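You operate a simulated robot arm through the tools that you are given. There is no shell and no other tool. Be economical: measure what you need, move in short steps, check, and stop when the job is done.

Carry out the task below with a simulated robot arm. There is one attempt and no reset: what you move stays moved.

TASK
Put things in order on the long table. At the end: the yellow dust box is on the blue plate; the pink rag stands where the yellow dust box stood; the black sensor stands on top of the long red block (marked "FAULT"); the white spacer forty five stands where the pink rag stood; whatever was shut is shut again. Leave all else as you found it, and nothing knocked over.
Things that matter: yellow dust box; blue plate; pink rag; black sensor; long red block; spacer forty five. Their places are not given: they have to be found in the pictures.

The check looks at the end state, three seconds after you hand in, the way a careful person would. Anything else that was tipped, shoved, dropped, spilled or broken makes it a failure.

THE ROBOT
A 7-joint arm with a two-finger parallel gripper, fixed in place. Base frame: the origin is at the foot of the arm, x ahead of it, y to its left, z up; the work surface is at about z = 0.75. Readings come in m, degrees, newtons and seconds.
With the tool pointing down near the work surface it reaches from about 0.2 to 0.68 m from the base axis. Its first joint turns from -66.0 to 66.0 degrees. Payload 2.4 kg.
The tool frame sits at the grasp point between the pads (the TCP): z along the fingers, y along the line on which they close. The tips reach 0.03 m beyond it. The gripper opens to 0.094 m. The fingers are 0.028 m wide and 0.01 m thick; the gripper's body (0.05 by 0.096 m) begins 0.055 m behind the TCP.
Orientation is that of the tool frame in the base frame, as a unit quaternion [x, y, z, w]. With the fingers straight down and closing along the base's y, the tool's x points along the base's -x, its y along +y and its z along -z.

THE INTERFACE
- The arm moves only by the tool arm_command. Its argument "targets" is a list of rows, each a list of 3 entries, a list of its own where there are three numbers: the turn, a rotation vector about the tool's x, y, z in degrees, then the shift along the tool's x, y, z in m, then the finger opening in m, from 0 to 0.094. In form: [[[wx, wy, wz], [dx, dy, dz], claw], ...]. A call has 1 to 8 rows; each row is the pose to reach, as a shift and turn from the pose commanded when the call began, along the tool's axes at that moment. Each row takes 0.2 s and may step no farther than 0.05 m and 8.6 degrees from the row before; otherwise, or with a gripper value out of range, the whole call is refused. A pose out of reach is approached as far as the arm can. The call stops where the force on the tool passes 40 N (or 10 N more than at its start, if that is more) or the arm is blocked; 0.2 s more then pass. Each finger travels about 0.153 m/s and halts on what it meets, pressing with about 31 N; the grip force reading is that of the motor and also rises with nothing between the fingers. The clock runs only during rows and for 0.2 s after the last one: add rows that repeat a pose to give the fingers time. It gives the time, the measured TCP pose, the force on the tool (base axes), the opening and the grip force at its end, in the units of the frame above (readings bear some noise), and new pictures: "views" is both (left out), scene, wrist or none.
- Cameras (640 x 400 px; columns grow to the right, rows downward): "scene" is fixed at [0.0447, 0.4844, 1.4392]; the picture's right is [-0.64, -0.77, 0.00], its down [-0.47, 0.39, -0.79] and it looks along [0.61, -0.51, -0.61] (base axes); focal length 346 px, centre (320, 200). "wrist" rides on the gripper at [-0.037, 0, -0.058] in the tool frame; the picture's right is [0.00, -1.00, 0.00], its down [0.97, 0.00, -0.24] and it looks along [0.24, 0.00, 0.97] (tool axes); focal length 218 px, centre (320, 200).
- probe_pixels(camera, pixels): for up to 12 pixels [column, row] of the newest picture of that camera ("zoom" is the newest enlarged one), the place [x, y, z] in the base frame of the surface seen there, good to about 0.002 m. The clock stands still meanwhile.
- inspect(camera, box): a new picture of the part [left, top, right, bottom] of that camera's present view, enlarged. The clock stands still meanwhile.
- hand_in(): hands the job in; it is judged then, once.

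Work in short steps. Measure before you move; look again where a grasp or a placing could have gone wrong, and mend it. You have 80 turns and 120 pictures in all, those below and enlarged ones among them. Open the gripper and draw the arm clear of the work before you hand the job in, unless the task says otherwise; then end with one line.

The tools are called after "Emit:" by a JSON object that holds its "op" and its "data". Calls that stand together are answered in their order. arm_command: Moves the arm, as the interface text tells. Its arguments: {"type":"object","properties":{"targets":{"type":"array","items":{"type":"array"}},"views":{"type":"string","enum":["both","scene","wrist","none"]}},"required":["targets"]} The other tools are called the same way: probe_pixels (camera, pixels) gives the place of the surface under pixels of a picture; inspect (camera, box) takes an enlarged picture of a part of a camera's view; hand_in () hands the job in.

At the start:

```text
time: 0.0
ee_pos: [0.3757, -0.0549, 1.0539]
tool_rot: [0.0, 1.0, 0.0, 0.001]
wrist_force: [-0.6, -0.1, 0.5]
width: 0.0942
grasp_force: 0.0
```

scene: 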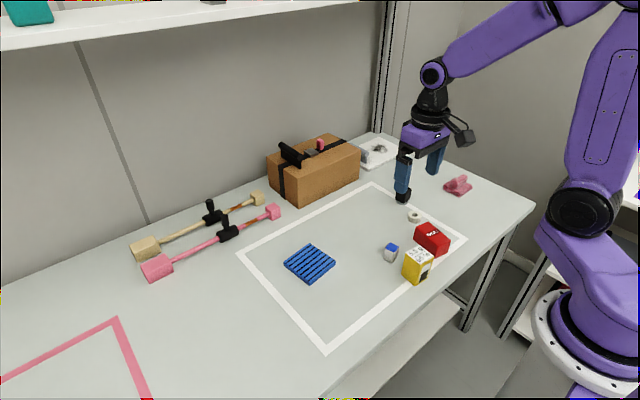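
wrist: 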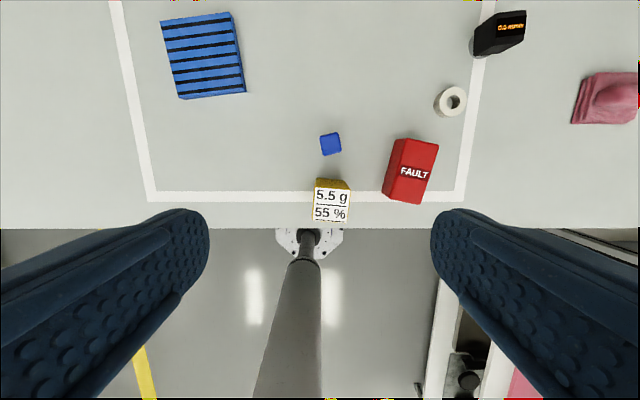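

The wrist picture shows the plate (203,55), sensor (500,32), ring (450,101), rag (605,98), red block (411,171) and yellow box (331,200). I enlarge these views to read the details and measure.

Emit:
{"op": "inspect", "data": {"camera": "wrist", "box": [300, 0, 640, 230]}}

Emit:
{"op": "inspect", "data": {"camera": "scene", "box": [260, 110, 500, 300]}}

Emit:
{"op": "probe_pixels", "data": {"camera": "wrist", "pixels": [[203, 55], [331, 183], [332, 205], [411, 150], [405, 190], [450, 88], [450, 101], [490, 15], [500, 45], [605, 98], [580, 110], [330, 143]]}}

```text
1.74 times, centred on (470, 115) of wrist
```

zoom: 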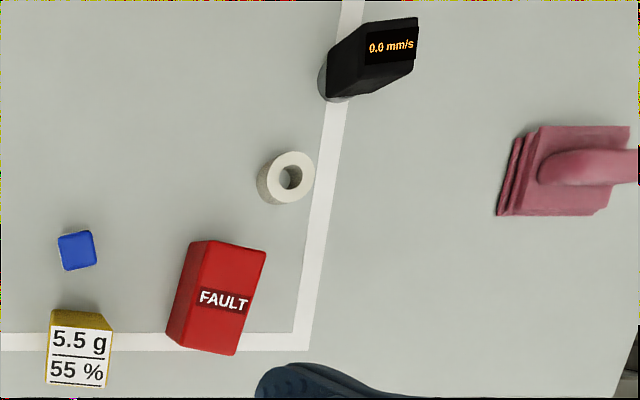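

```text
2.11 times, centred on (380, 205) of scene
```

zoom: 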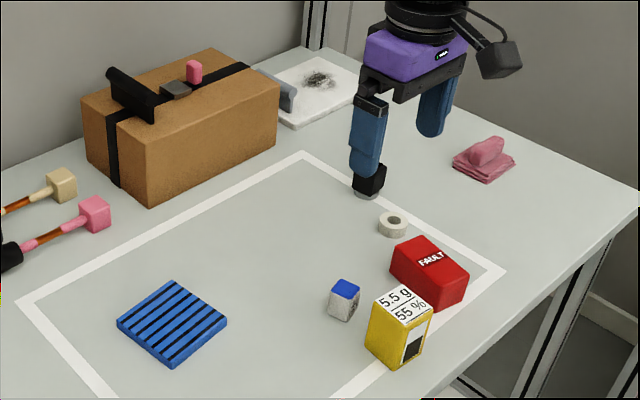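

```text
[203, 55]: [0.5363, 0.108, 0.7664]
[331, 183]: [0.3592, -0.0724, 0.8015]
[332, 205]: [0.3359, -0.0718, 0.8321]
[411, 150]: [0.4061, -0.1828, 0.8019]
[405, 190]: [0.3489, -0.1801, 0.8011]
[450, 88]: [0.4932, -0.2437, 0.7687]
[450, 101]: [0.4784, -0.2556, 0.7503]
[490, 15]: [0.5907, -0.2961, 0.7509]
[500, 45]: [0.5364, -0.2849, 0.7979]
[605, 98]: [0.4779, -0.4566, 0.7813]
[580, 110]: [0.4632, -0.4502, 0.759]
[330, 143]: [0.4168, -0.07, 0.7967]
```

The ring is about 19 mm high, while the blue-topped white block is about 46 mm high. Which one is "spacer forty five" isn't clear, so I zoom in closely on both.

Emit:
{"op": "inspect", "data": {"camera": "scene", "box": [370, 200, 450, 270]}}

Emit:
{"op": "inspect", "data": {"camera": "wrist", "box": [420, 70, 490, 130]}}

```text
5.71 times, centred on (410, 235) of scene
```

zoom: 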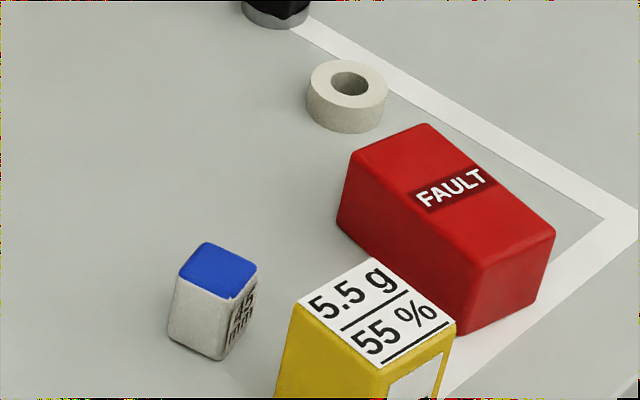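

```text
6.67 times, centred on (455, 100) of wrist
```

zoom: 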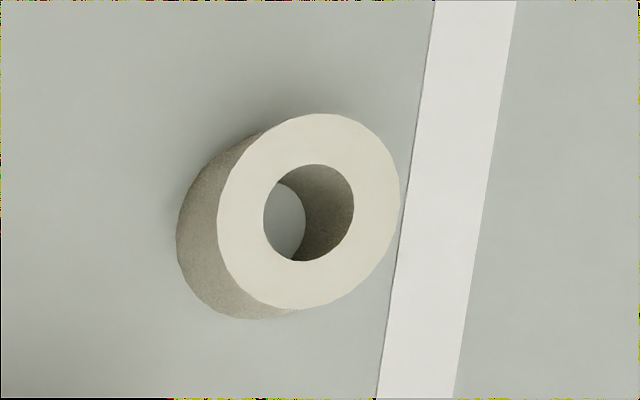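

The spacer is the blue-topped block with "45 mm" printed on it. The ring is a decoy. I measure the corners of the yellow box, spacer, red block and plate in the wrist view.

Emit:
{"op": "probe_pixels", "data": {"camera": "wrist", "pixels": [[317, 192], [345, 193], [344, 219], [315, 218], [322, 137], [338, 135], [340, 152], [324, 154], [407, 142], [436, 146], [422, 201], [395, 196]]}}

Emit:
{"op": "probe_pixels", "data": {"camera": "wrist", "pixels": [[163, 26], [230, 15], [243, 91], [182, 97], [203, 58], [480, 45], [488, 55], [522, 42], [525, 12], [497, 15], [474, 50], [480, 56]]}}

```text
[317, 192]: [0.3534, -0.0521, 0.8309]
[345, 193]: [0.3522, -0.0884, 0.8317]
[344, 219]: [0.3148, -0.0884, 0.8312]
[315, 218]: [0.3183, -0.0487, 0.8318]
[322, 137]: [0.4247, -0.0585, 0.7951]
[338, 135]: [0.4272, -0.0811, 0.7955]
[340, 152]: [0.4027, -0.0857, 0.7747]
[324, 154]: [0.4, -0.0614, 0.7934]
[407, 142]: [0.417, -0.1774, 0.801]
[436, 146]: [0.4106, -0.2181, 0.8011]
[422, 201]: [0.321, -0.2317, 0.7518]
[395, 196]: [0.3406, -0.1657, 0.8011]
```

```text
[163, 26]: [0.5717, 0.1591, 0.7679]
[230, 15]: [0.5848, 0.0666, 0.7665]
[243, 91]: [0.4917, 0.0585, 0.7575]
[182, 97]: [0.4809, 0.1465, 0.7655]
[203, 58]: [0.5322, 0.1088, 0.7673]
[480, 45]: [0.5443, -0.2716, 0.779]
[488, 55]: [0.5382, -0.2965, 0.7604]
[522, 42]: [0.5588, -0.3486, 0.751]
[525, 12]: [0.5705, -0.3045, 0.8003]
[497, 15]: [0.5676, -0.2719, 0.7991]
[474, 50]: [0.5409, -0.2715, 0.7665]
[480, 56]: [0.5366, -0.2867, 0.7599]
```

The yellow box is centred near (0.335,-0.0695), top at z 0.832, about 42 mm wide. I move above it and come down to z≈0.92 for a check.

Emit:
{"op": "arm_command", "data": {"targets": [[[0, 0, 0], [0.02, -0.007, 0.04], 0.094], [[0, 0, 0], [0.041, -0.0146, 0.075], 0.094], [[0, 0, 0], [0.041, -0.0146, 0.11], 0.094], [[0, 0, 0], [0.041, -0.0146, 0.134], 0.094]]}}

```text
time: 1.0
ee_pos: [0.3345, -0.0695, 0.9203]
tool_rot: [0.001, 1.0, 0.0, 0.001]
wrist_force: [-0.3, -0.3, 0.1]
width: 0.0936
grasp_force: 0.0
```

scene: 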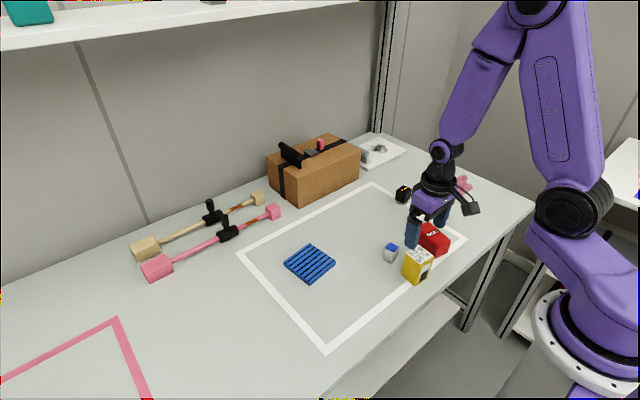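
wrist: 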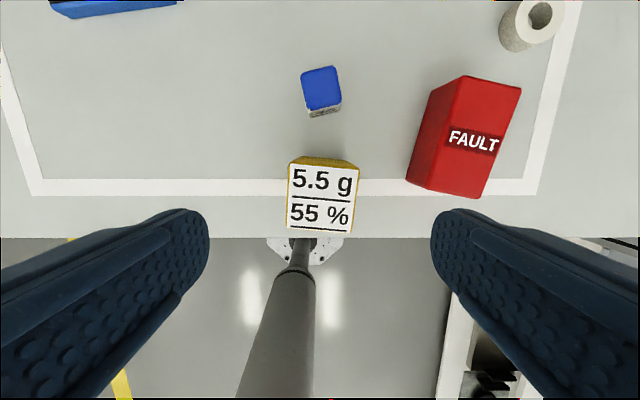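

The box (322,195) is well in view. I take finer measurements of the box, red block and spacer, and a zoom of the now visible sensor.

Emit:
{"op": "probe_pixels", "data": {"camera": "wrist", "pixels": [[290, 167], [357, 169], [352, 231], [288, 226], [464, 80], [518, 91], [481, 194], [433, 184], [304, 72], [335, 68], [339, 102], [309, 109]]}}

Emit:
{"op": "inspect", "data": {"camera": "scene", "box": [370, 165, 490, 240]}}

```text
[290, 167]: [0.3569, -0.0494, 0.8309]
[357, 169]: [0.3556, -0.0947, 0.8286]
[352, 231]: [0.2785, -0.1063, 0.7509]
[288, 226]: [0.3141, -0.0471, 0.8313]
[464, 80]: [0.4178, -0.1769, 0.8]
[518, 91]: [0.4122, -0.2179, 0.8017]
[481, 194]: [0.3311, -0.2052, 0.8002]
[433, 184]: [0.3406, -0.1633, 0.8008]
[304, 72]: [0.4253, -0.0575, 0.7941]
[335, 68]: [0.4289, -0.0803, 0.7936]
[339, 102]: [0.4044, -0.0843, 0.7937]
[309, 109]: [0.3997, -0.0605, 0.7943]
```

```text
5.33 times, centred on (430, 202) of scene
```

zoom: 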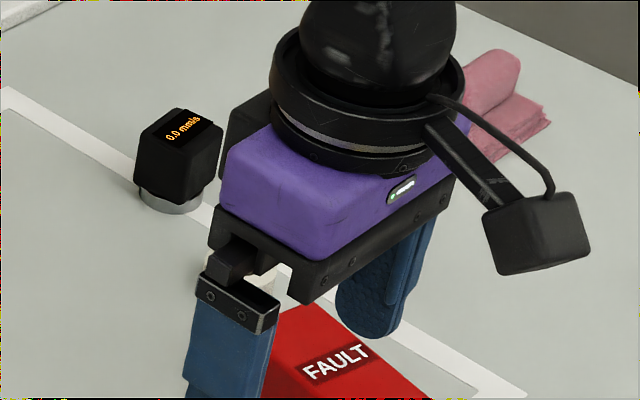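

The box centre is (0.335,-0.0705), so I go straight down to z≈0.80 and close on it.

Emit:
{"op": "arm_command", "data": {"targets": [[[0, 0, 0], [0, -0.001, 0.045], 0.094], [[0, 0, 0], [0, -0.001, 0.09], 0.094], [[0, 0, 0], [0, -0.001, 0.12], 0.094], [[0, 0, 0], [0, -0.001, 0.12], 0.06], [[0, 0, 0], [0, -0.001, 0.12], 0.03], [[0, 0, 0], [0, -0.001, 0.12], 0.03], [[0, 0, 0], [0, -0.001, 0.12], 0.03]], "views": "wrist"}}

```text
time: 2.6
ee_pos: [0.3336, -0.0708, 0.8005]
tool_rot: [-0.001, 1.0, 0.0, -0.001]
wrist_force: [-0.3, 0.8, -0.3]
width: 0.0555
grasp_force: 30.5
```

wrist: 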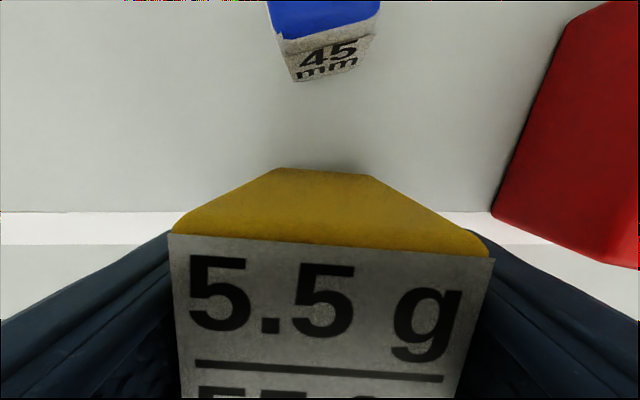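

It is gripped (30 N, opening 55 mm). I lift it straight up 10 cm and check.

Emit:
{"op": "arm_command", "data": {"targets": [[[0, 0, 0], [0, 0, -0.03], 0.03], [[0, 0, 0], [0, 0, -0.065], 0.03], [[0, 0, 0], [0, 0, -0.1], 0.03]]}}

```text
time: 3.4
ee_pos: [0.3337, -0.0717, 0.901]
tool_rot: [0.0, 1.0, 0.0, 0.0]
wrist_force: [-1.0, 0.3, -1.7]
width: 0.0555
grasp_force: 31.2
```

scene: 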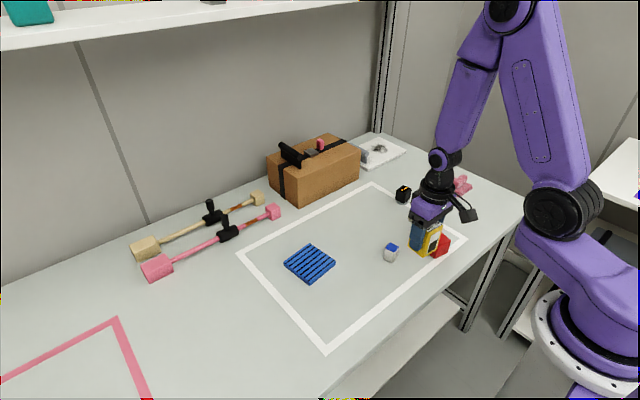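
wrist: 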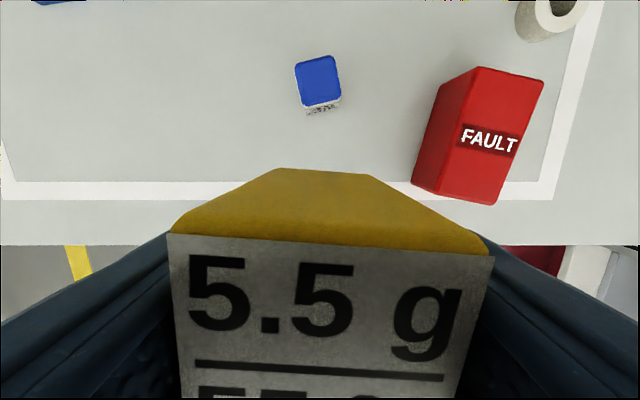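

The box hangs firmly. I carry it level at z≈0.90 to above the plate centre (0.532,0.109).

Emit:
{"op": "arm_command", "data": {"targets": [[[0, 0, 0], [-0.033, 0.03, 0], 0.03], [[0, 0, 0], [-0.066, 0.06, 0], 0.03], [[0, 0, 0], [-0.099, 0.09, 0], 0.03], [[0, 0, 0], [-0.132, 0.12, 0], 0.03], [[0, 0, 0], [-0.165, 0.15, 0], 0.03], [[0, 0, 0], [-0.198, 0.18, 0], 0.03], [[0, 0, 0], [-0.198, 0.18, 0], 0.03]]}}

```text
time: 5.0
ee_pos: [0.5329, 0.1092, 0.9006]
tool_rot: [0.002, 1.0, 0.0, 0.001]
wrist_force: [0.0, -0.3, -1.3]
width: 0.0555
grasp_force: 30.7
```

scene: 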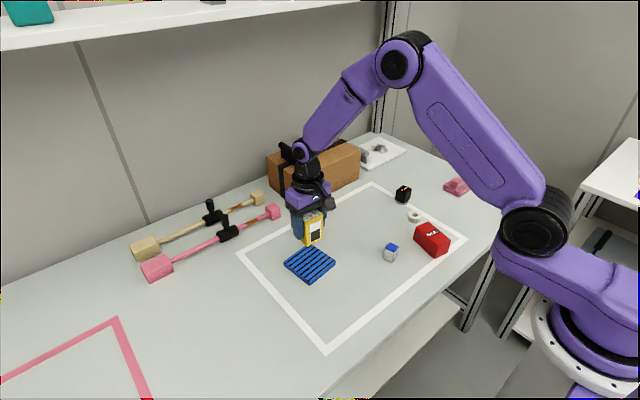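
wrist: 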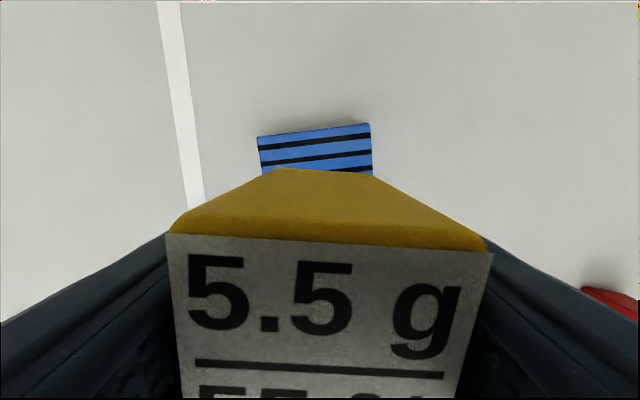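

Centred over the plate. I lower 8 cm and stop just at contact before releasing.

Emit:
{"op": "arm_command", "data": {"targets": [[[0, 0, 0], [0, 0, 0.035], 0.03], [[0, 0, 0], [0, 0, 0.06], 0.03], [[0, 0, 0], [0, 0, 0.075], 0.03], [[0, 0, 0], [0, 0, 0.081], 0.03], [[0, 0, 0], [0, 0, 0.081], 0.03]]}}

```text
time: 6.2
ee_pos: [0.5315, 0.1099, 0.8195]
tool_rot: [-0.001, 1.0, 0.0, 0.001]
wrist_force: [0.1, -0.2, -1.2]
width: 0.0551
grasp_force: 30.7
```

scene: 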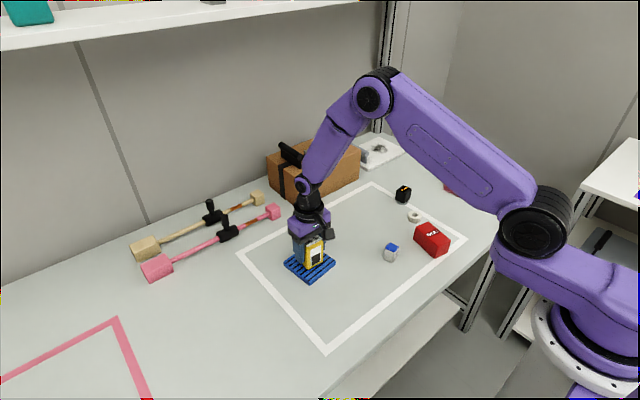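
wrist: 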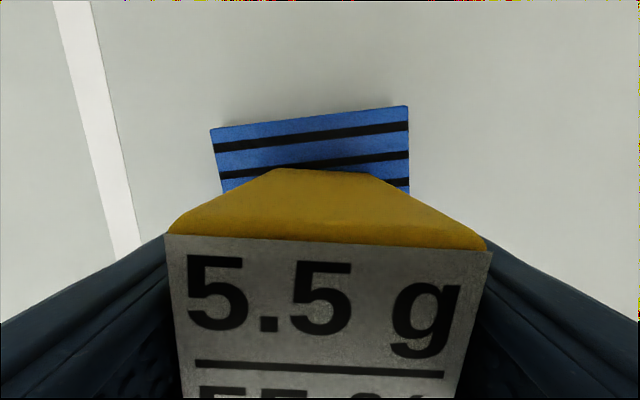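

No contact load yet at z 0.8195. I ease down another 3 mm in small steps while watching the force.

Emit:
{"op": "arm_command", "data": {"targets": [[[0, 0, 0], [0, 0, 0.001], 0.03], [[0, 0, 0], [0, 0, 0.0025], 0.03], [[0, 0, 0], [0, 0, 0.0025], 0.03]], "views": "none"}}

```text
time: 7.0
ee_pos: [0.5337, 0.1092, 0.8172]
tool_rot: [0.0, 1.0, 0.0, 0.001]
wrist_force: [0.9, -0.6, -1.2]
width: 0.0547
grasp_force: 31.0
```

Emit:
{"op": "arm_command", "data": {"targets": [[[0, 0, 0], [0, 0, 0.001], 0.03], [[0, 0, 0], [0, 0, 0.002], 0.03], [[0, 0, 0], [0, 0, 0.002], 0.03]], "views": "none"}}

Emit:
{"op": "inspect", "data": {"camera": "scene", "box": [270, 220, 350, 290]}}

```text
time: 7.8
ee_pos: [0.5322, 0.1089, 0.8167]
tool_rot: [0.0, 1.0, 0.001, 0.001]
wrist_force: [-6.9, -2.0, 26.2]
width: 0.0545
grasp_force: 31.1
```

```text
5.71 times, centred on (310, 255) of scene
```

zoom: 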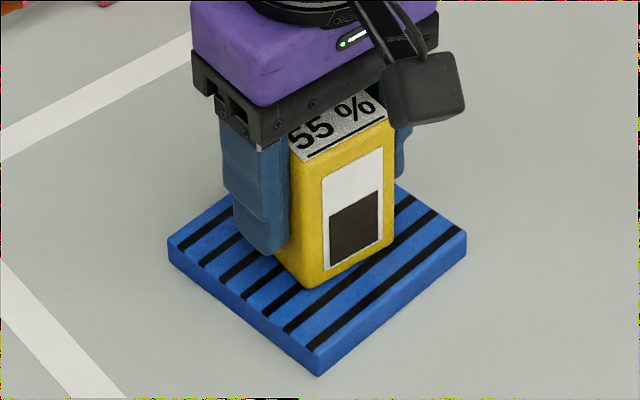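

Contact is made (26 N) and the box stands well on the plate. I ease up 1 mm, open the gripper, and rise.

Emit:
{"op": "arm_command", "data": {"targets": [[[0, 0, 0], [0, 0, -0.0012], 0.05], [[0, 0, 0], [0, 0, -0.0012], 0.09], [[0, 0, 0], [0, 0, -0.0012], 0.094], [[0, 0, 0], [0, 0, -0.0012], 0.094], [[0, 0, 0], [0, 0, -0.04], 0.094], [[0, 0, 0], [0, 0, -0.08], 0.094], [[0, 0, 0], [0, 0, -0.12], 0.094], [[0, 0, 0], [0, 0, -0.15], 0.094]]}}

```text
time: 9.6
ee_pos: [0.5324, 0.1088, 0.9665]
tool_rot: [0.0, 1.0, -0.001, -0.001]
wrist_force: [0.5, -1.1, -1.4]
width: 0.094
grasp_force: 0.1
```

scene: 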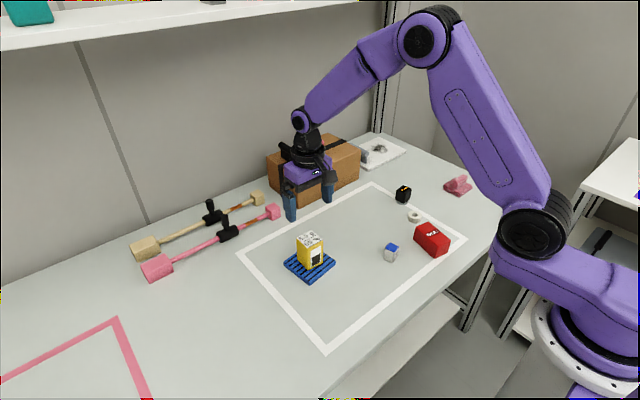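
wrist: 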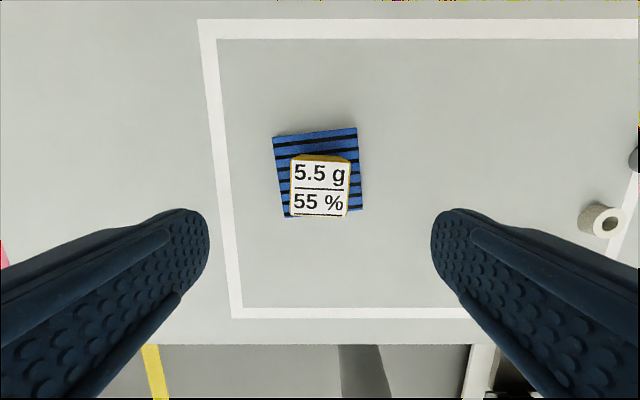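

The yellow box stands on the plate. Next I travel at height toward the sensor/rag side to measure both.

Emit:
{"op": "arm_command", "data": {"targets": [[[0, 0, 0], [0.009, -0.048, 0], 0.094], [[0, 0, 0], [0.018, -0.096, 0], 0.094], [[0, 0, 0], [0.027, -0.144, 0], 0.094], [[0, 0, 0], [0.036, -0.192, 0], 0.094], [[0, 0, 0], [0.045, -0.24, 0], 0.094], [[0, 0, 0], [0.054, -0.288, 0], 0.094], [[0, 0, 0], [0.063, -0.336, 0], 0.094], [[0, 0, 0], [0.072, -0.384, 0], 0.094]], "views": "none"}}

Emit:
{"op": "arm_command", "data": {"targets": [[[0, 0, 0], [0.005, -0.048, 0], 0.094], [[0, 0, 0], [0.01, -0.09, 0], 0.094], [[0, 0, 0], [0.01, -0.13, 0], 0.094], [[0, 0, 0], [0.01, -0.13, 0], 0.094]]}}

```text
time: 11.4
ee_pos: [0.462, -0.2751, 0.9642]
tool_rot: [-0.001, 1.0, 0.0, 0.0]
wrist_force: [0.4, -0.2, 0.1]
width: 0.0939
grasp_force: 0.1
```

```text
time: 12.4
ee_pos: [0.4503, -0.4063, 0.9656]
tool_rot: [0.0, 1.0, 0.0, 0.0]
wrist_force: [0.0, 0.5, 0.5]
width: 0.0937
grasp_force: 0.1
```

scene: 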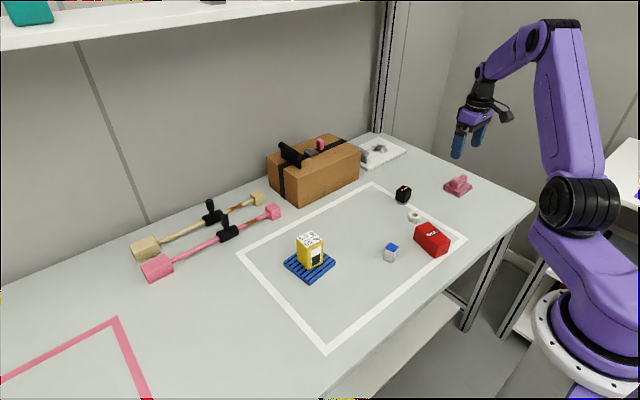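
wrist: 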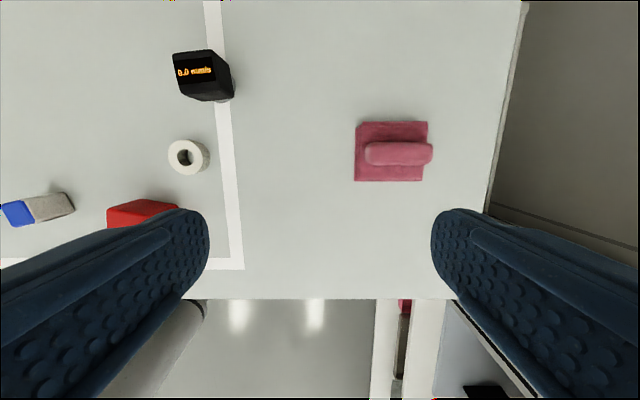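

The rag at (395,152) has an upright roll running along y. I enlarge it and the sensor, and probe the rag and sensor points.

Emit:
{"op": "inspect", "data": {"camera": "wrist", "box": [340, 105, 450, 195]}}

Emit:
{"op": "probe_pixels", "data": {"camera": "wrist", "pixels": [[358, 125], [425, 124], [422, 178], [357, 179], [370, 145], [370, 162], [428, 145], [428, 162], [400, 145], [400, 153], [400, 162], [400, 170]]}}

Emit:
{"op": "probe_pixels", "data": {"camera": "wrist", "pixels": [[176, 56], [211, 53], [217, 80], [181, 92], [231, 80], [230, 97], [212, 100], [195, 71], [222, 76], [234, 88], [188, 144], [172, 150]]}}

Emit:
{"op": "inspect", "data": {"camera": "wrist", "box": [150, 30, 250, 110]}}

Emit:
{"op": "inspect", "data": {"camera": "scene", "box": [380, 160, 480, 230]}}

```text
4.44 times, centred on (395, 150) of wrist
```

zoom: 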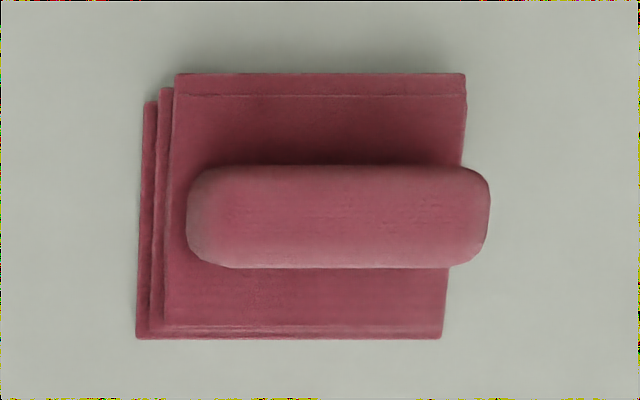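

```text
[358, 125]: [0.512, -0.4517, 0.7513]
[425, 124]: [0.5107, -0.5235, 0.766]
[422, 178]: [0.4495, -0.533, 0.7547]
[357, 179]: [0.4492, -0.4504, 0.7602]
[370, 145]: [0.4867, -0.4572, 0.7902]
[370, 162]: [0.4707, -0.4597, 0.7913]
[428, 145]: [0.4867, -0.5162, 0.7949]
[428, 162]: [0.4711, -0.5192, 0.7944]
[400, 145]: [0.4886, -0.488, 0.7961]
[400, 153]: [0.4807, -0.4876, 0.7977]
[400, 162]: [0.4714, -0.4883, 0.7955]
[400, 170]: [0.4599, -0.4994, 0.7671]
```

```text
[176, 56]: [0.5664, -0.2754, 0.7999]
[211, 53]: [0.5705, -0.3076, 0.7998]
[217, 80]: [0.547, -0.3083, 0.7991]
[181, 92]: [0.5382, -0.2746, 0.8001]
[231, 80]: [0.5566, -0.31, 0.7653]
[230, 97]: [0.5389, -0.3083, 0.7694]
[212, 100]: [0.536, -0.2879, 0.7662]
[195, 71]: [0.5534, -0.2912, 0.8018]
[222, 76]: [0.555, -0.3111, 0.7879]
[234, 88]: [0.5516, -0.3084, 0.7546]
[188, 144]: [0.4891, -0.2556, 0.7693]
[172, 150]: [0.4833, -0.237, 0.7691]
```

```text
5.00 times, centred on (200, 70) of wrist
```

zoom: 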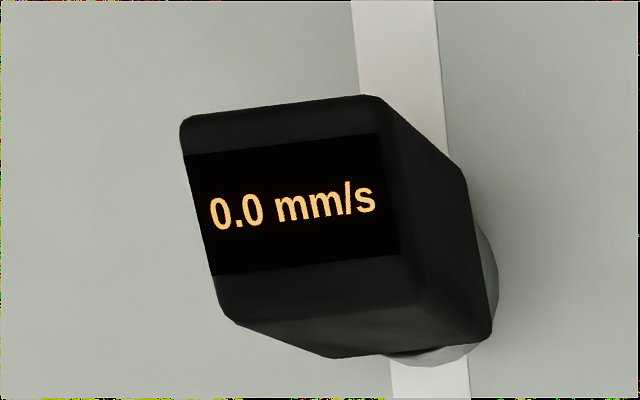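

```text
5.71 times, centred on (430, 195) of scene
```

zoom: 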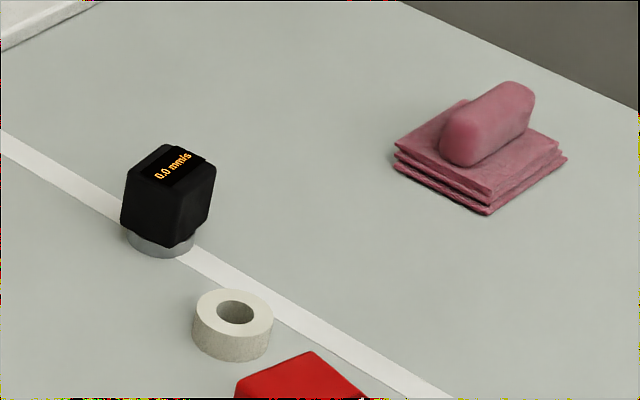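

The roll is 24 mm thick (x 0.467–0.491), y from -0.455 to -0.522, top z 0.798, on a pad whose top is at 0.767. I'll pinch the roll across x, so I turn the tool 90° while moving above (0.479,-0.478).

Emit:
{"op": "arm_command", "data": {"targets": [[[0, 0, 8], [-0.006, -0.01, 0], 0.094], [[0, 0, 16], [-0.012, -0.02, 0], 0.094], [[0, 0, 24], [-0.018, -0.03, 0], 0.094], [[0, 0, 32], [-0.024, -0.04, 0], 0.094], [[0, 0, 40], [-0.029, -0.05, 0], 0.094], [[0, 0, 48], [-0.029, -0.06, 0], 0.094], [[0, 0, 56], [-0.029, -0.072, 0], 0.094], [[0, 0, 64], [-0.029, -0.072, 0], 0.094]], "views": "none"}}

Emit:
{"op": "arm_command", "data": {"targets": [[[0, 0, 8], [0, 0, 0.02], 0.08], [[0, 0, 16], [0, 0, 0.04], 0.07], [[0, 0, 24], [0, 0, 0.06], 0.06], [[0, 0, 26], [0, 0, 0.08], 0.06], [[0, 0, 26], [0, 0, 0.08], 0.06]]}}

Emit:
{"op": "probe_pixels", "data": {"camera": "scene", "pixels": [[430, 277], [438, 272], [424, 284], [427, 281], [420, 265]]}}

```text
time: 14.2
ee_pos: [0.4783, -0.4767, 0.9661]
tool_rot: [0.531, 0.847, -0.001, 0.0]
wrist_force: [0.8, 0.0, 0.0]
width: 0.0938
grasp_force: 0.0
```

```text
time: 15.4
ee_pos: [0.4791, -0.4777, 0.8855]
tool_rot: [0.708, 0.706, 0.0, 0.0]
wrist_force: [0.4, 0.2, 0.1]
width: 0.0602
grasp_force: 0.0
```

scene: 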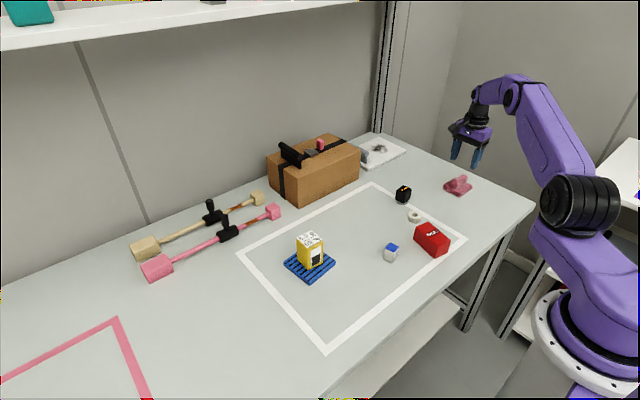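
wrist: 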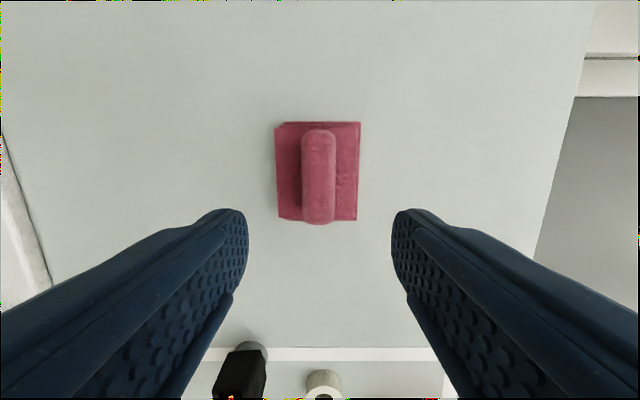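

```text
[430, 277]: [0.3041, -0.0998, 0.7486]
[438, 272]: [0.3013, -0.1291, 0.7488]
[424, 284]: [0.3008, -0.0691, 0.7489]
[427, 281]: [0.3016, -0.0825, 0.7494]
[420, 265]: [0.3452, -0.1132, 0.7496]
```

I'm aligned over the roll (318,175). Tool x is now base +y and tool y is base +x. I descend to z 0.799, with the tips just above the pad, and close.

Emit:
{"op": "arm_command", "data": {"targets": [[[0, 0, 0], [0, 0, 0.04], 0.06], [[0, 0, 0], [0, 0, 0.07], 0.06], [[0, 0, 0], [0, 0, 0.0865], 0.06], [[0, 0, 0], [0, 0, 0.0865], 0.035], [[0, 0, 0], [0, 0, 0.0865], 0.012], [[0, 0, 0], [0, 0, 0.0865], 0.012], [[0, 0, 0], [0, 0, 0.0865], 0.012]], "views": "both"}}

Emit:
{"op": "inspect", "data": {"camera": "scene", "box": [420, 140, 510, 210]}}

```text
time: 17.0
ee_pos: [0.4787, -0.4773, 0.7987]
tool_rot: [0.707, 0.707, -0.001, 0.0]
wrist_force: [0.1, 0.1, -0.6]
width: 0.0269
grasp_force: 30.3
```

scene: 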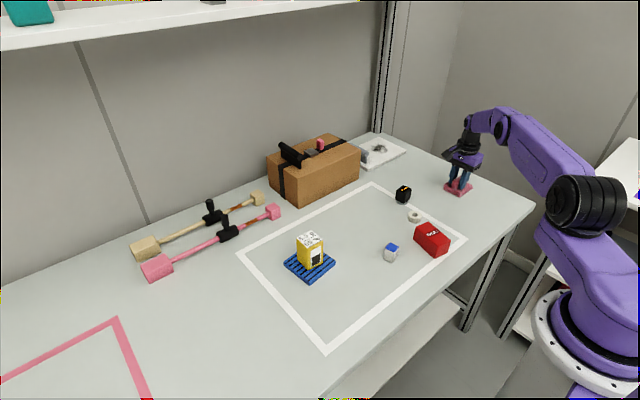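
wrist: 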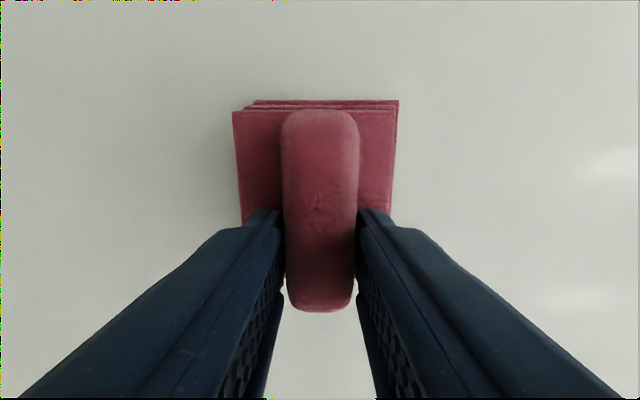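

```text
5.71 times, centred on (465, 175) of scene
```

zoom: 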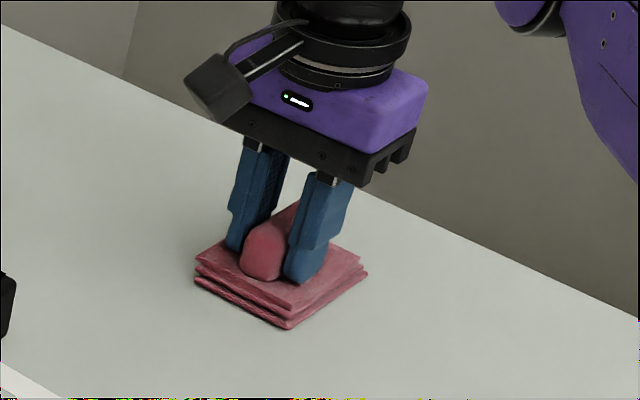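

Firm grip (27 mm, 30 N). I lift 12 cm and check.

Emit:
{"op": "arm_command", "data": {"targets": [[[0, 0, 0], [0, 0, -0.03], 0.012], [[0, 0, 0], [0, 0, -0.075], 0.012], [[0, 0, 0], [0, 0, -0.12], 0.012], [[0, 0, 0], [0.04, -0.013, -0.12], 0.012], [[0, 0, 0], [0.085, -0.028, -0.12], 0.012], [[0, 0, 0], [0.13, -0.043, -0.12], 0.012]]}}

```text
time: 18.4
ee_pos: [0.4362, -0.348, 0.9203]
tool_rot: [0.708, 0.707, 0.001, 0.0]
wrist_force: [0.6, -0.5, 0.0]
width: 0.0271
grasp_force: 30.7
```

scene: 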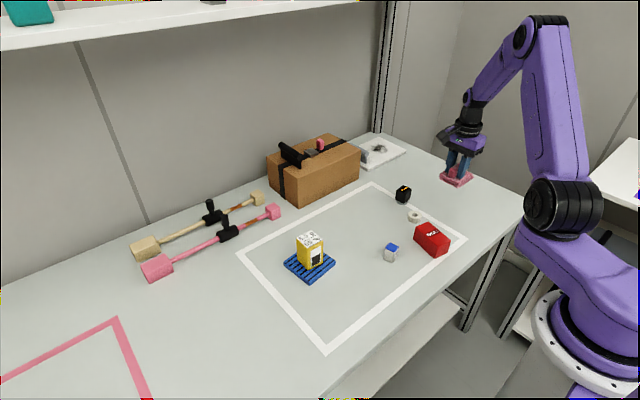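
wrist: 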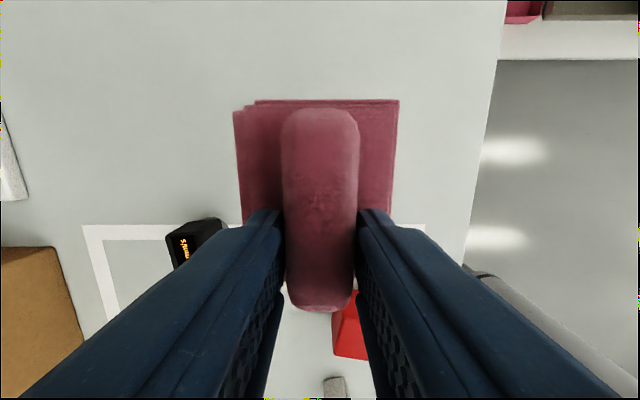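

The rag is held level. I continue to above the yellow box's old place, TCP (0.334,-0.0585).

Emit:
{"op": "arm_command", "data": {"targets": [[[0, 0, 0], [0.041, -0.0145, 0], 0.012], [[0, 0, 0], [0.083, -0.029, 0], 0.012], [[0, 0, 0], [0.124, -0.0435, 0], 0.012], [[0, 0, 0], [0.165, -0.058, 0], 0.012], [[0, 0, 0], [0.207, -0.073, 0], 0.012], [[0, 0, 0], [0.248, -0.0875, 0], 0.012], [[0, 0, 0], [0.289, -0.102, 0], 0.012], [[0, 0, 0], [0.289, -0.102, 0.03], 0.012]]}}

```text
time: 20.2
ee_pos: [0.3344, -0.0568, 0.8886]
tool_rot: [0.708, 0.707, 0.001, 0.001]
wrist_force: [-0.3, -0.7, -0.8]
width: 0.0265
grasp_force: 31.1
```

scene: 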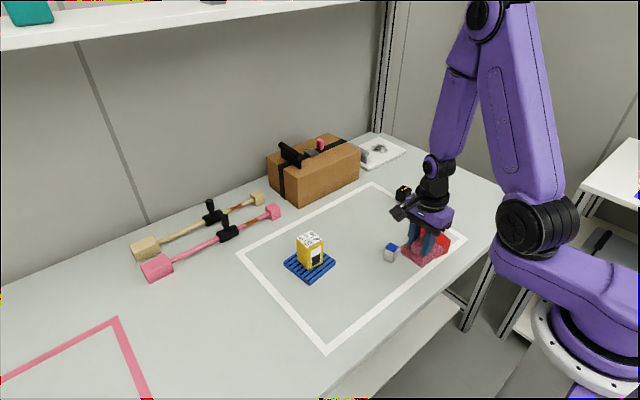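
wrist: 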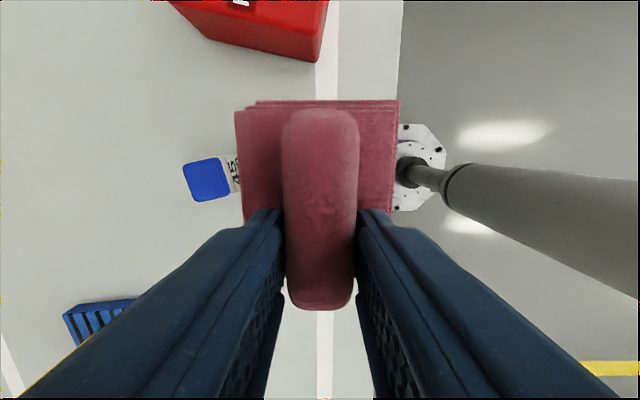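

Position is right, with clear gaps to the spacer and red block. I lower to about 1 mm above the table.

Emit:
{"op": "arm_command", "data": {"targets": [[[0, 0, 0], [-0.001, 0, 0.04], 0.012], [[0, 0, 0], [-0.001, 0, 0.07], 0.012], [[0, 0, 0], [-0.001, 0, 0.085], 0.012], [[0, 0, 0], [-0.001, 0, 0.0885], 0.012], [[0, 0, 0], [-0.001, 0, 0.0885], 0.012]], "views": "wrist"}}

Emit:
{"op": "inspect", "data": {"camera": "scene", "box": [375, 210, 465, 280]}}

```text
time: 21.4
ee_pos: [0.3341, -0.0585, 0.801]
tool_rot: [0.708, 0.706, 0.0, 0.001]
wrist_force: [-0.4, 0.0, 3.4]
width: 0.0266
grasp_force: 31.1
```

wrist: 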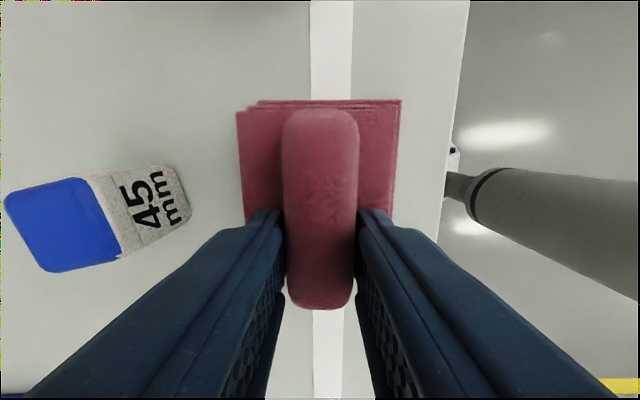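

```text
5.71 times, centred on (420, 245) of scene
```

zoom: 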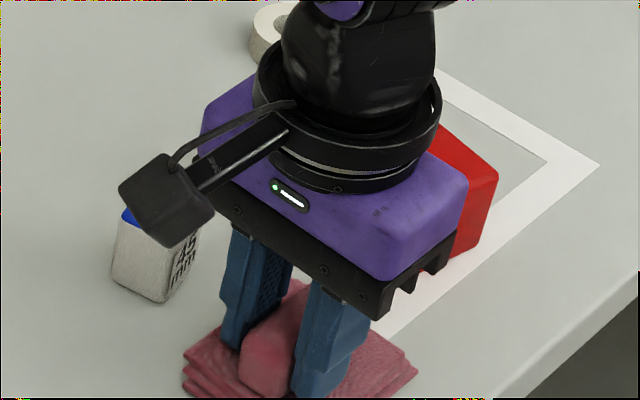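

Light contact (3.4 N). I settle 0.5 mm more, open to 56 mm (clear of the spacer), and rise.

Emit:
{"op": "arm_command", "data": {"targets": [[[0, 0, 0], [0, 0, 0.0006], 0.012], [[0, 0, 0], [0, 0, 0.0006], 0.04], [[0, 0, 0], [0, 0, 0.0006], 0.056], [[0, 0, 0], [0, 0, 0], 0.056], [[0, 0, 0], [0, 0, -0.04], 0.056], [[0, 0, 0], [0, 0, -0.08], 0.056], [[0, 0, 0], [0, 0, -0.12], 0.056]]}}

```text
time: 23.0
ee_pos: [0.3342, -0.0587, 0.9198]
tool_rot: [0.708, 0.706, -0.001, 0.0]
wrist_force: [-0.3, -0.1, -1.2]
width: 0.0558
grasp_force: 0.1
```

scene: 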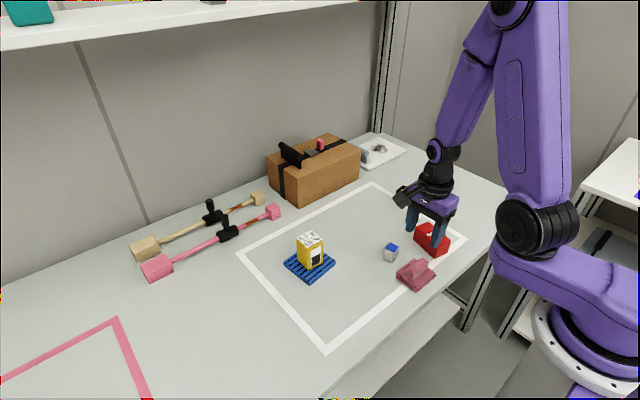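
wrist: 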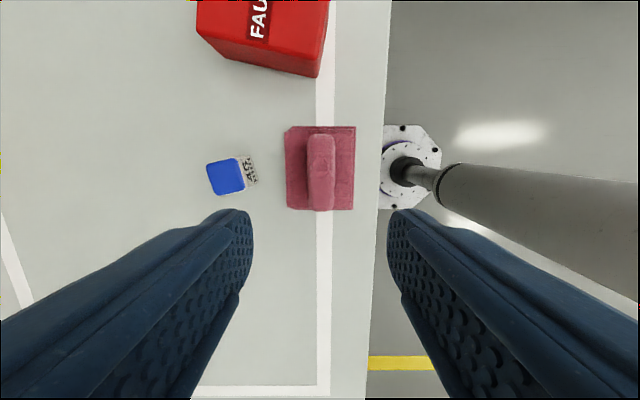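

The rag sits where the box stood. The spacer is centred at (0.4146,-0.0707), yawed about 8°. I turn 8° to match, move above it and partly down.

Emit:
{"op": "arm_command", "data": {"targets": [[[0, 0, -4], [-0.006, 0.04, 0], 0.056], [[0, 0, -8], [-0.0122, 0.0805, 0], 0.056], [[0, 0, -8], [-0.0122, 0.0805, 0.04], 0.056], [[0, 0, -8], [-0.0122, 0.0805, 0.06], 0.056], [[0, 0, -8], [-0.0122, 0.0805, 0.06], 0.056]]}}

Emit:
{"op": "probe_pixels", "data": {"camera": "scene", "pixels": [[400, 275], [418, 291], [434, 275], [418, 264], [392, 245]]}}

```text
time: 24.2
ee_pos: [0.4153, -0.0707, 0.8594]
tool_rot: [0.656, 0.755, 0.0, 0.0]
wrist_force: [0.0, 0.6, 0.0]
width: 0.0559
grasp_force: 0.1
```

scene: 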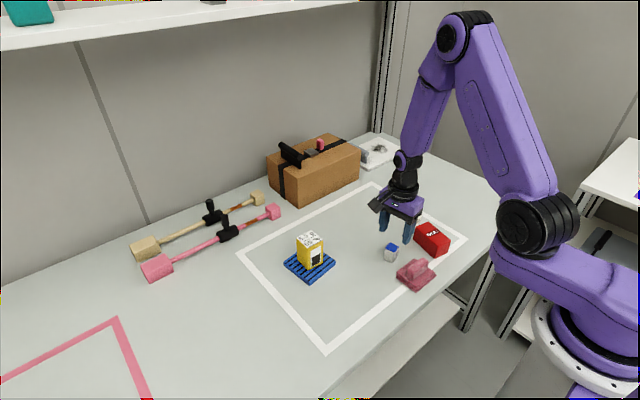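
wrist: 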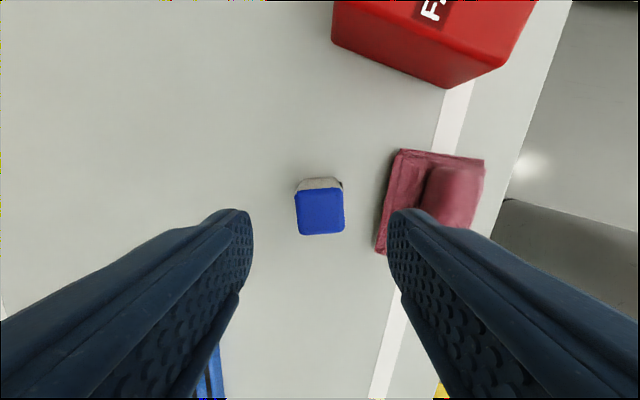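

```text
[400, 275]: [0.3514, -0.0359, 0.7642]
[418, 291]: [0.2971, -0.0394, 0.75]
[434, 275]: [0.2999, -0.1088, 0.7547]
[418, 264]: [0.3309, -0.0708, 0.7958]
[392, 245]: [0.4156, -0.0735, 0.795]
```

It's aligned (blue top at (320,212)). To stay clear of the rag I narrow to 46 mm, descend to z 0.785, and grip.

Emit:
{"op": "arm_command", "data": {"targets": [[[0, 0, 0], [0, 0, 0.0], 0.046], [[0, 0, 0], [0, 0, 0.03], 0.046], [[0, 0, 0], [0, 0, 0.06], 0.046], [[0, 0, 0], [0, 0, 0.0745], 0.046], [[0, 0, 0], [0, 0, 0.0745], 0.025], [[0, 0, 0], [0, 0, 0.0745], 0.01], [[0, 0, 0], [0, 0, 0.0745], 0.01]]}}

```text
time: 25.8
ee_pos: [0.4147, -0.071, 0.7848]
tool_rot: [0.656, 0.754, 0.0, -0.001]
wrist_force: [-1.1, 0.4, 8.7]
width: 0.0334
grasp_force: 31.2
```

scene: 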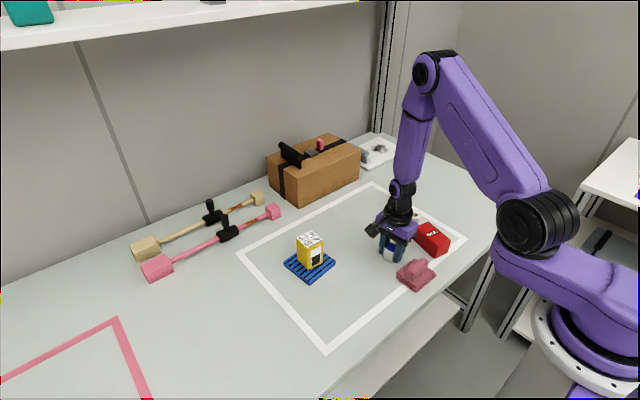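
wrist: 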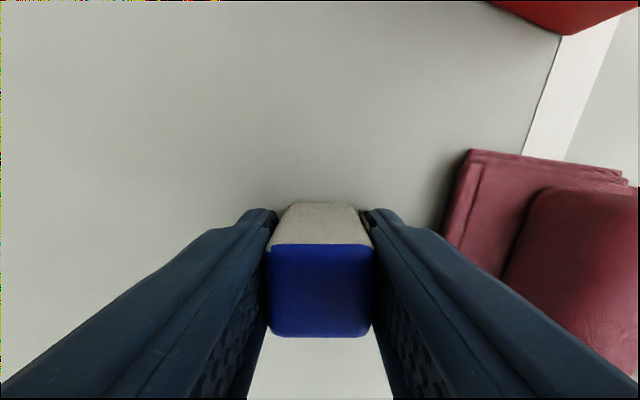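

Gripped (33 mm, 31 N). I lift 12 cm and begin moving toward the rag's old place.

Emit:
{"op": "arm_command", "data": {"targets": [[[0, 0, 0], [0, 0, -0.03], 0.01], [[0, 0, 0], [0, 0, -0.075], 0.01], [[0, 0, 0], [0, 0, -0.12], 0.01], [[0, 0, 0], [-0.047, 0.0007, -0.12], 0.01], [[0, 0, 0], [-0.094, 0.0014, -0.12], 0.01], [[0, 0, 0], [-0.141, 0.0021, -0.12], 0.01], [[0, 0, 0], [-0.188, 0.0028, -0.12], 0.01], [[0, 0, 0], [-0.235, 0.0034, -0.12], 0.01]]}}

Emit:
{"op": "arm_command", "data": {"targets": [[[0, 0, 0], [-0.047, 0.0007, 0], 0.01], [[0, 0, 0], [-0.094, 0.0014, 0], 0.01], [[0, 0, 0], [-0.141, 0.0021, 0], 0.01], [[0, 0, 0], [-0.1879, 0.0028, 0], 0.01], [[0, 0, 0], [-0.1879, 0.0028, 0.04], 0.01], [[0, 0, 0], [-0.1879, 0.0028, 0.08], 0.01], [[0, 0, 0], [-0.1879, 0.0028, 0.08], 0.01]]}}

```text
time: 27.6
ee_pos: [0.4511, -0.3029, 0.9047]
tool_rot: [0.656, 0.755, -0.001, 0.0]
wrist_force: [-0.6, -0.5, -0.5]
width: 0.0335
grasp_force: 31.1
```

scene: 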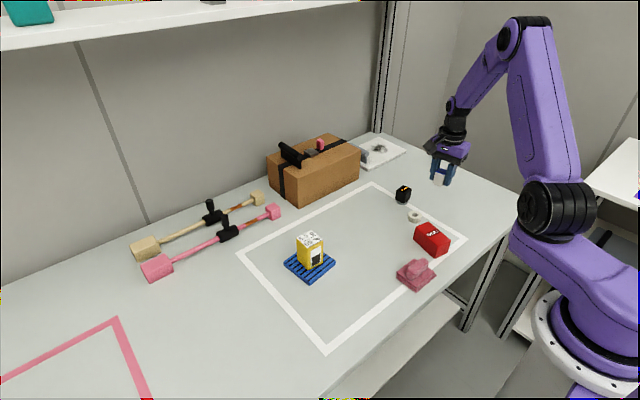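
wrist: 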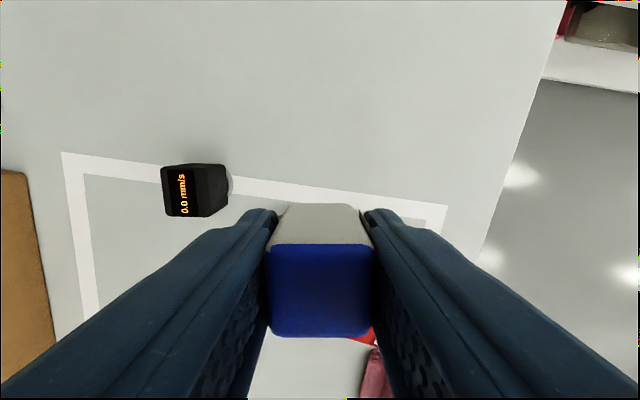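

```text
time: 29.2
ee_pos: [0.4791, -0.4892, 0.825]
tool_rot: [0.656, 0.755, 0.0, 0.0]
wrist_force: [0.7, 0.5, -0.8]
width: 0.0333
grasp_force: 30.7
```

scene: 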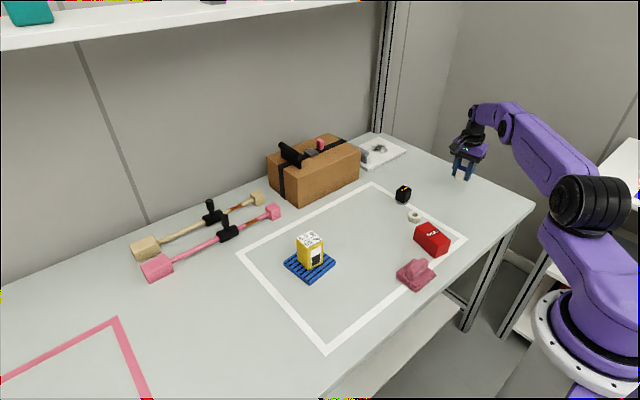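
wrist: 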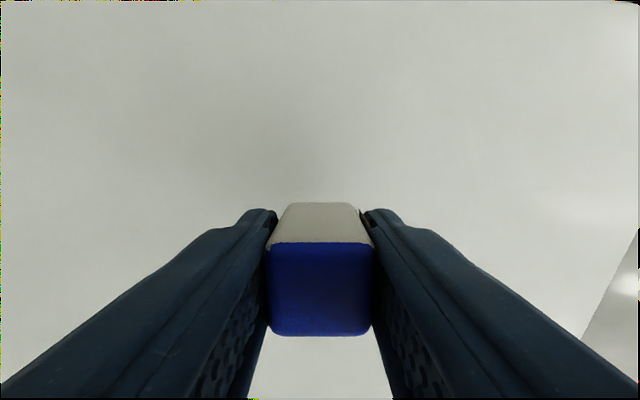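

The pose is reached exactly at (0.479,-0.489), so reach is fine. I lower 38 mm, then the last bit gently.

Emit:
{"op": "arm_command", "data": {"targets": [[[0, 0, 0], [0, 0, 0.02], 0.01], [[0, 0, 0], [0, 0, 0.035], 0.01], [[0, 0, 0], [0, 0, 0.039], 0.01], [[0, 0, 0], [0, 0, 0.0398], 0.01], [[0, 0, 0], [0, 0, 0.0398], 0.01]], "views": "none"}}

Emit:
{"op": "inspect", "data": {"camera": "scene", "box": [420, 140, 510, 210]}}

```text
time: 30.4
ee_pos: [0.4757, -0.4858, 0.7874]
tool_rot: [0.656, 0.755, 0.0, -0.001]
wrist_force: [-0.9, 0.3, -1.5]
width: 0.0334
grasp_force: 31.1
out of reach, approached as far as the arm can: row 2, 3, 4, 5
```

```text
5.71 times, centred on (465, 175) of scene
```

zoom: 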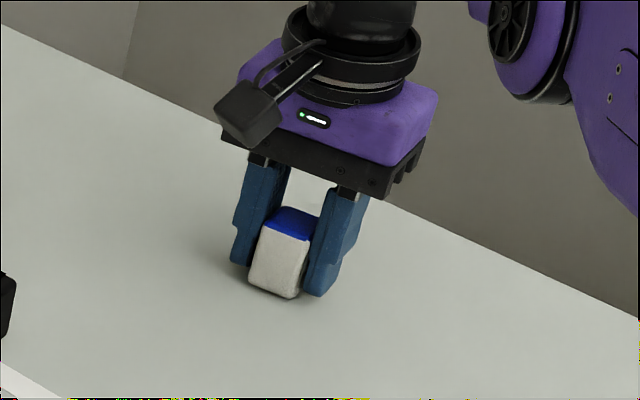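

The arm's reach limit leaves it about 2.5 mm above the table and 5 mm short. I pull in a couple of mm toward the base so it can go down.

Emit:
{"op": "arm_command", "data": {"targets": [[[0, 0, 0], [0.0023, -0.0017, 0], 0.01], [[0, 0, 0], [0.0023, -0.0017, 0], 0.01]], "views": "none"}}

```text
time: 31.0
ee_pos: [0.4732, -0.4838, 0.7878]
tool_rot: [0.657, 0.754, -0.001, 0.0]
wrist_force: [0.0, -0.3, -0.5]
width: 0.0332
grasp_force: 30.8
```

The commanded pose is the clipped one. I now lower in small steps to contact.

Emit:
{"op": "arm_command", "data": {"targets": [[[0, 0, 0], [0, 0, 0.0015], 0.01], [[0, 0, 0], [0, 0, 0.0025], 0.01], [[0, 0, 0], [0, 0, 0.0025], 0.01]], "views": "none"}}

```text
time: 31.8
ee_pos: [0.4732, -0.4824, 0.7841]
tool_rot: [0.656, 0.755, -0.001, 0.001]
wrist_force: [-0.1, 0.5, -0.3]
width: 0.0335
grasp_force: 31.1
```

Emit:
{"op": "arm_command", "data": {"targets": [[[0, 0, 0], [0, 0, 0.0007], 0.01], [[0, 0, 0], [0, 0, 0.0012], 0.01], [[0, 0, 0], [0, 0, 0.0012], 0.01]], "views": "none"}}

Emit:
{"op": "inspect", "data": {"camera": "scene", "box": [430, 150, 500, 200]}}

```text
time: 32.6
ee_pos: [0.4734, -0.4835, 0.784]
tool_rot: [0.657, 0.754, 0.0, 0.002]
wrist_force: [-1.8, 1.0, 9.7]
width: 0.0335
grasp_force: 30.8
```

```text
8.00 times, centred on (465, 175) of scene
```

zoom: 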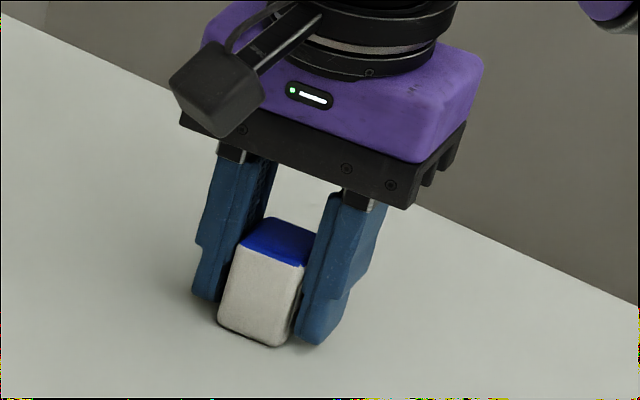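

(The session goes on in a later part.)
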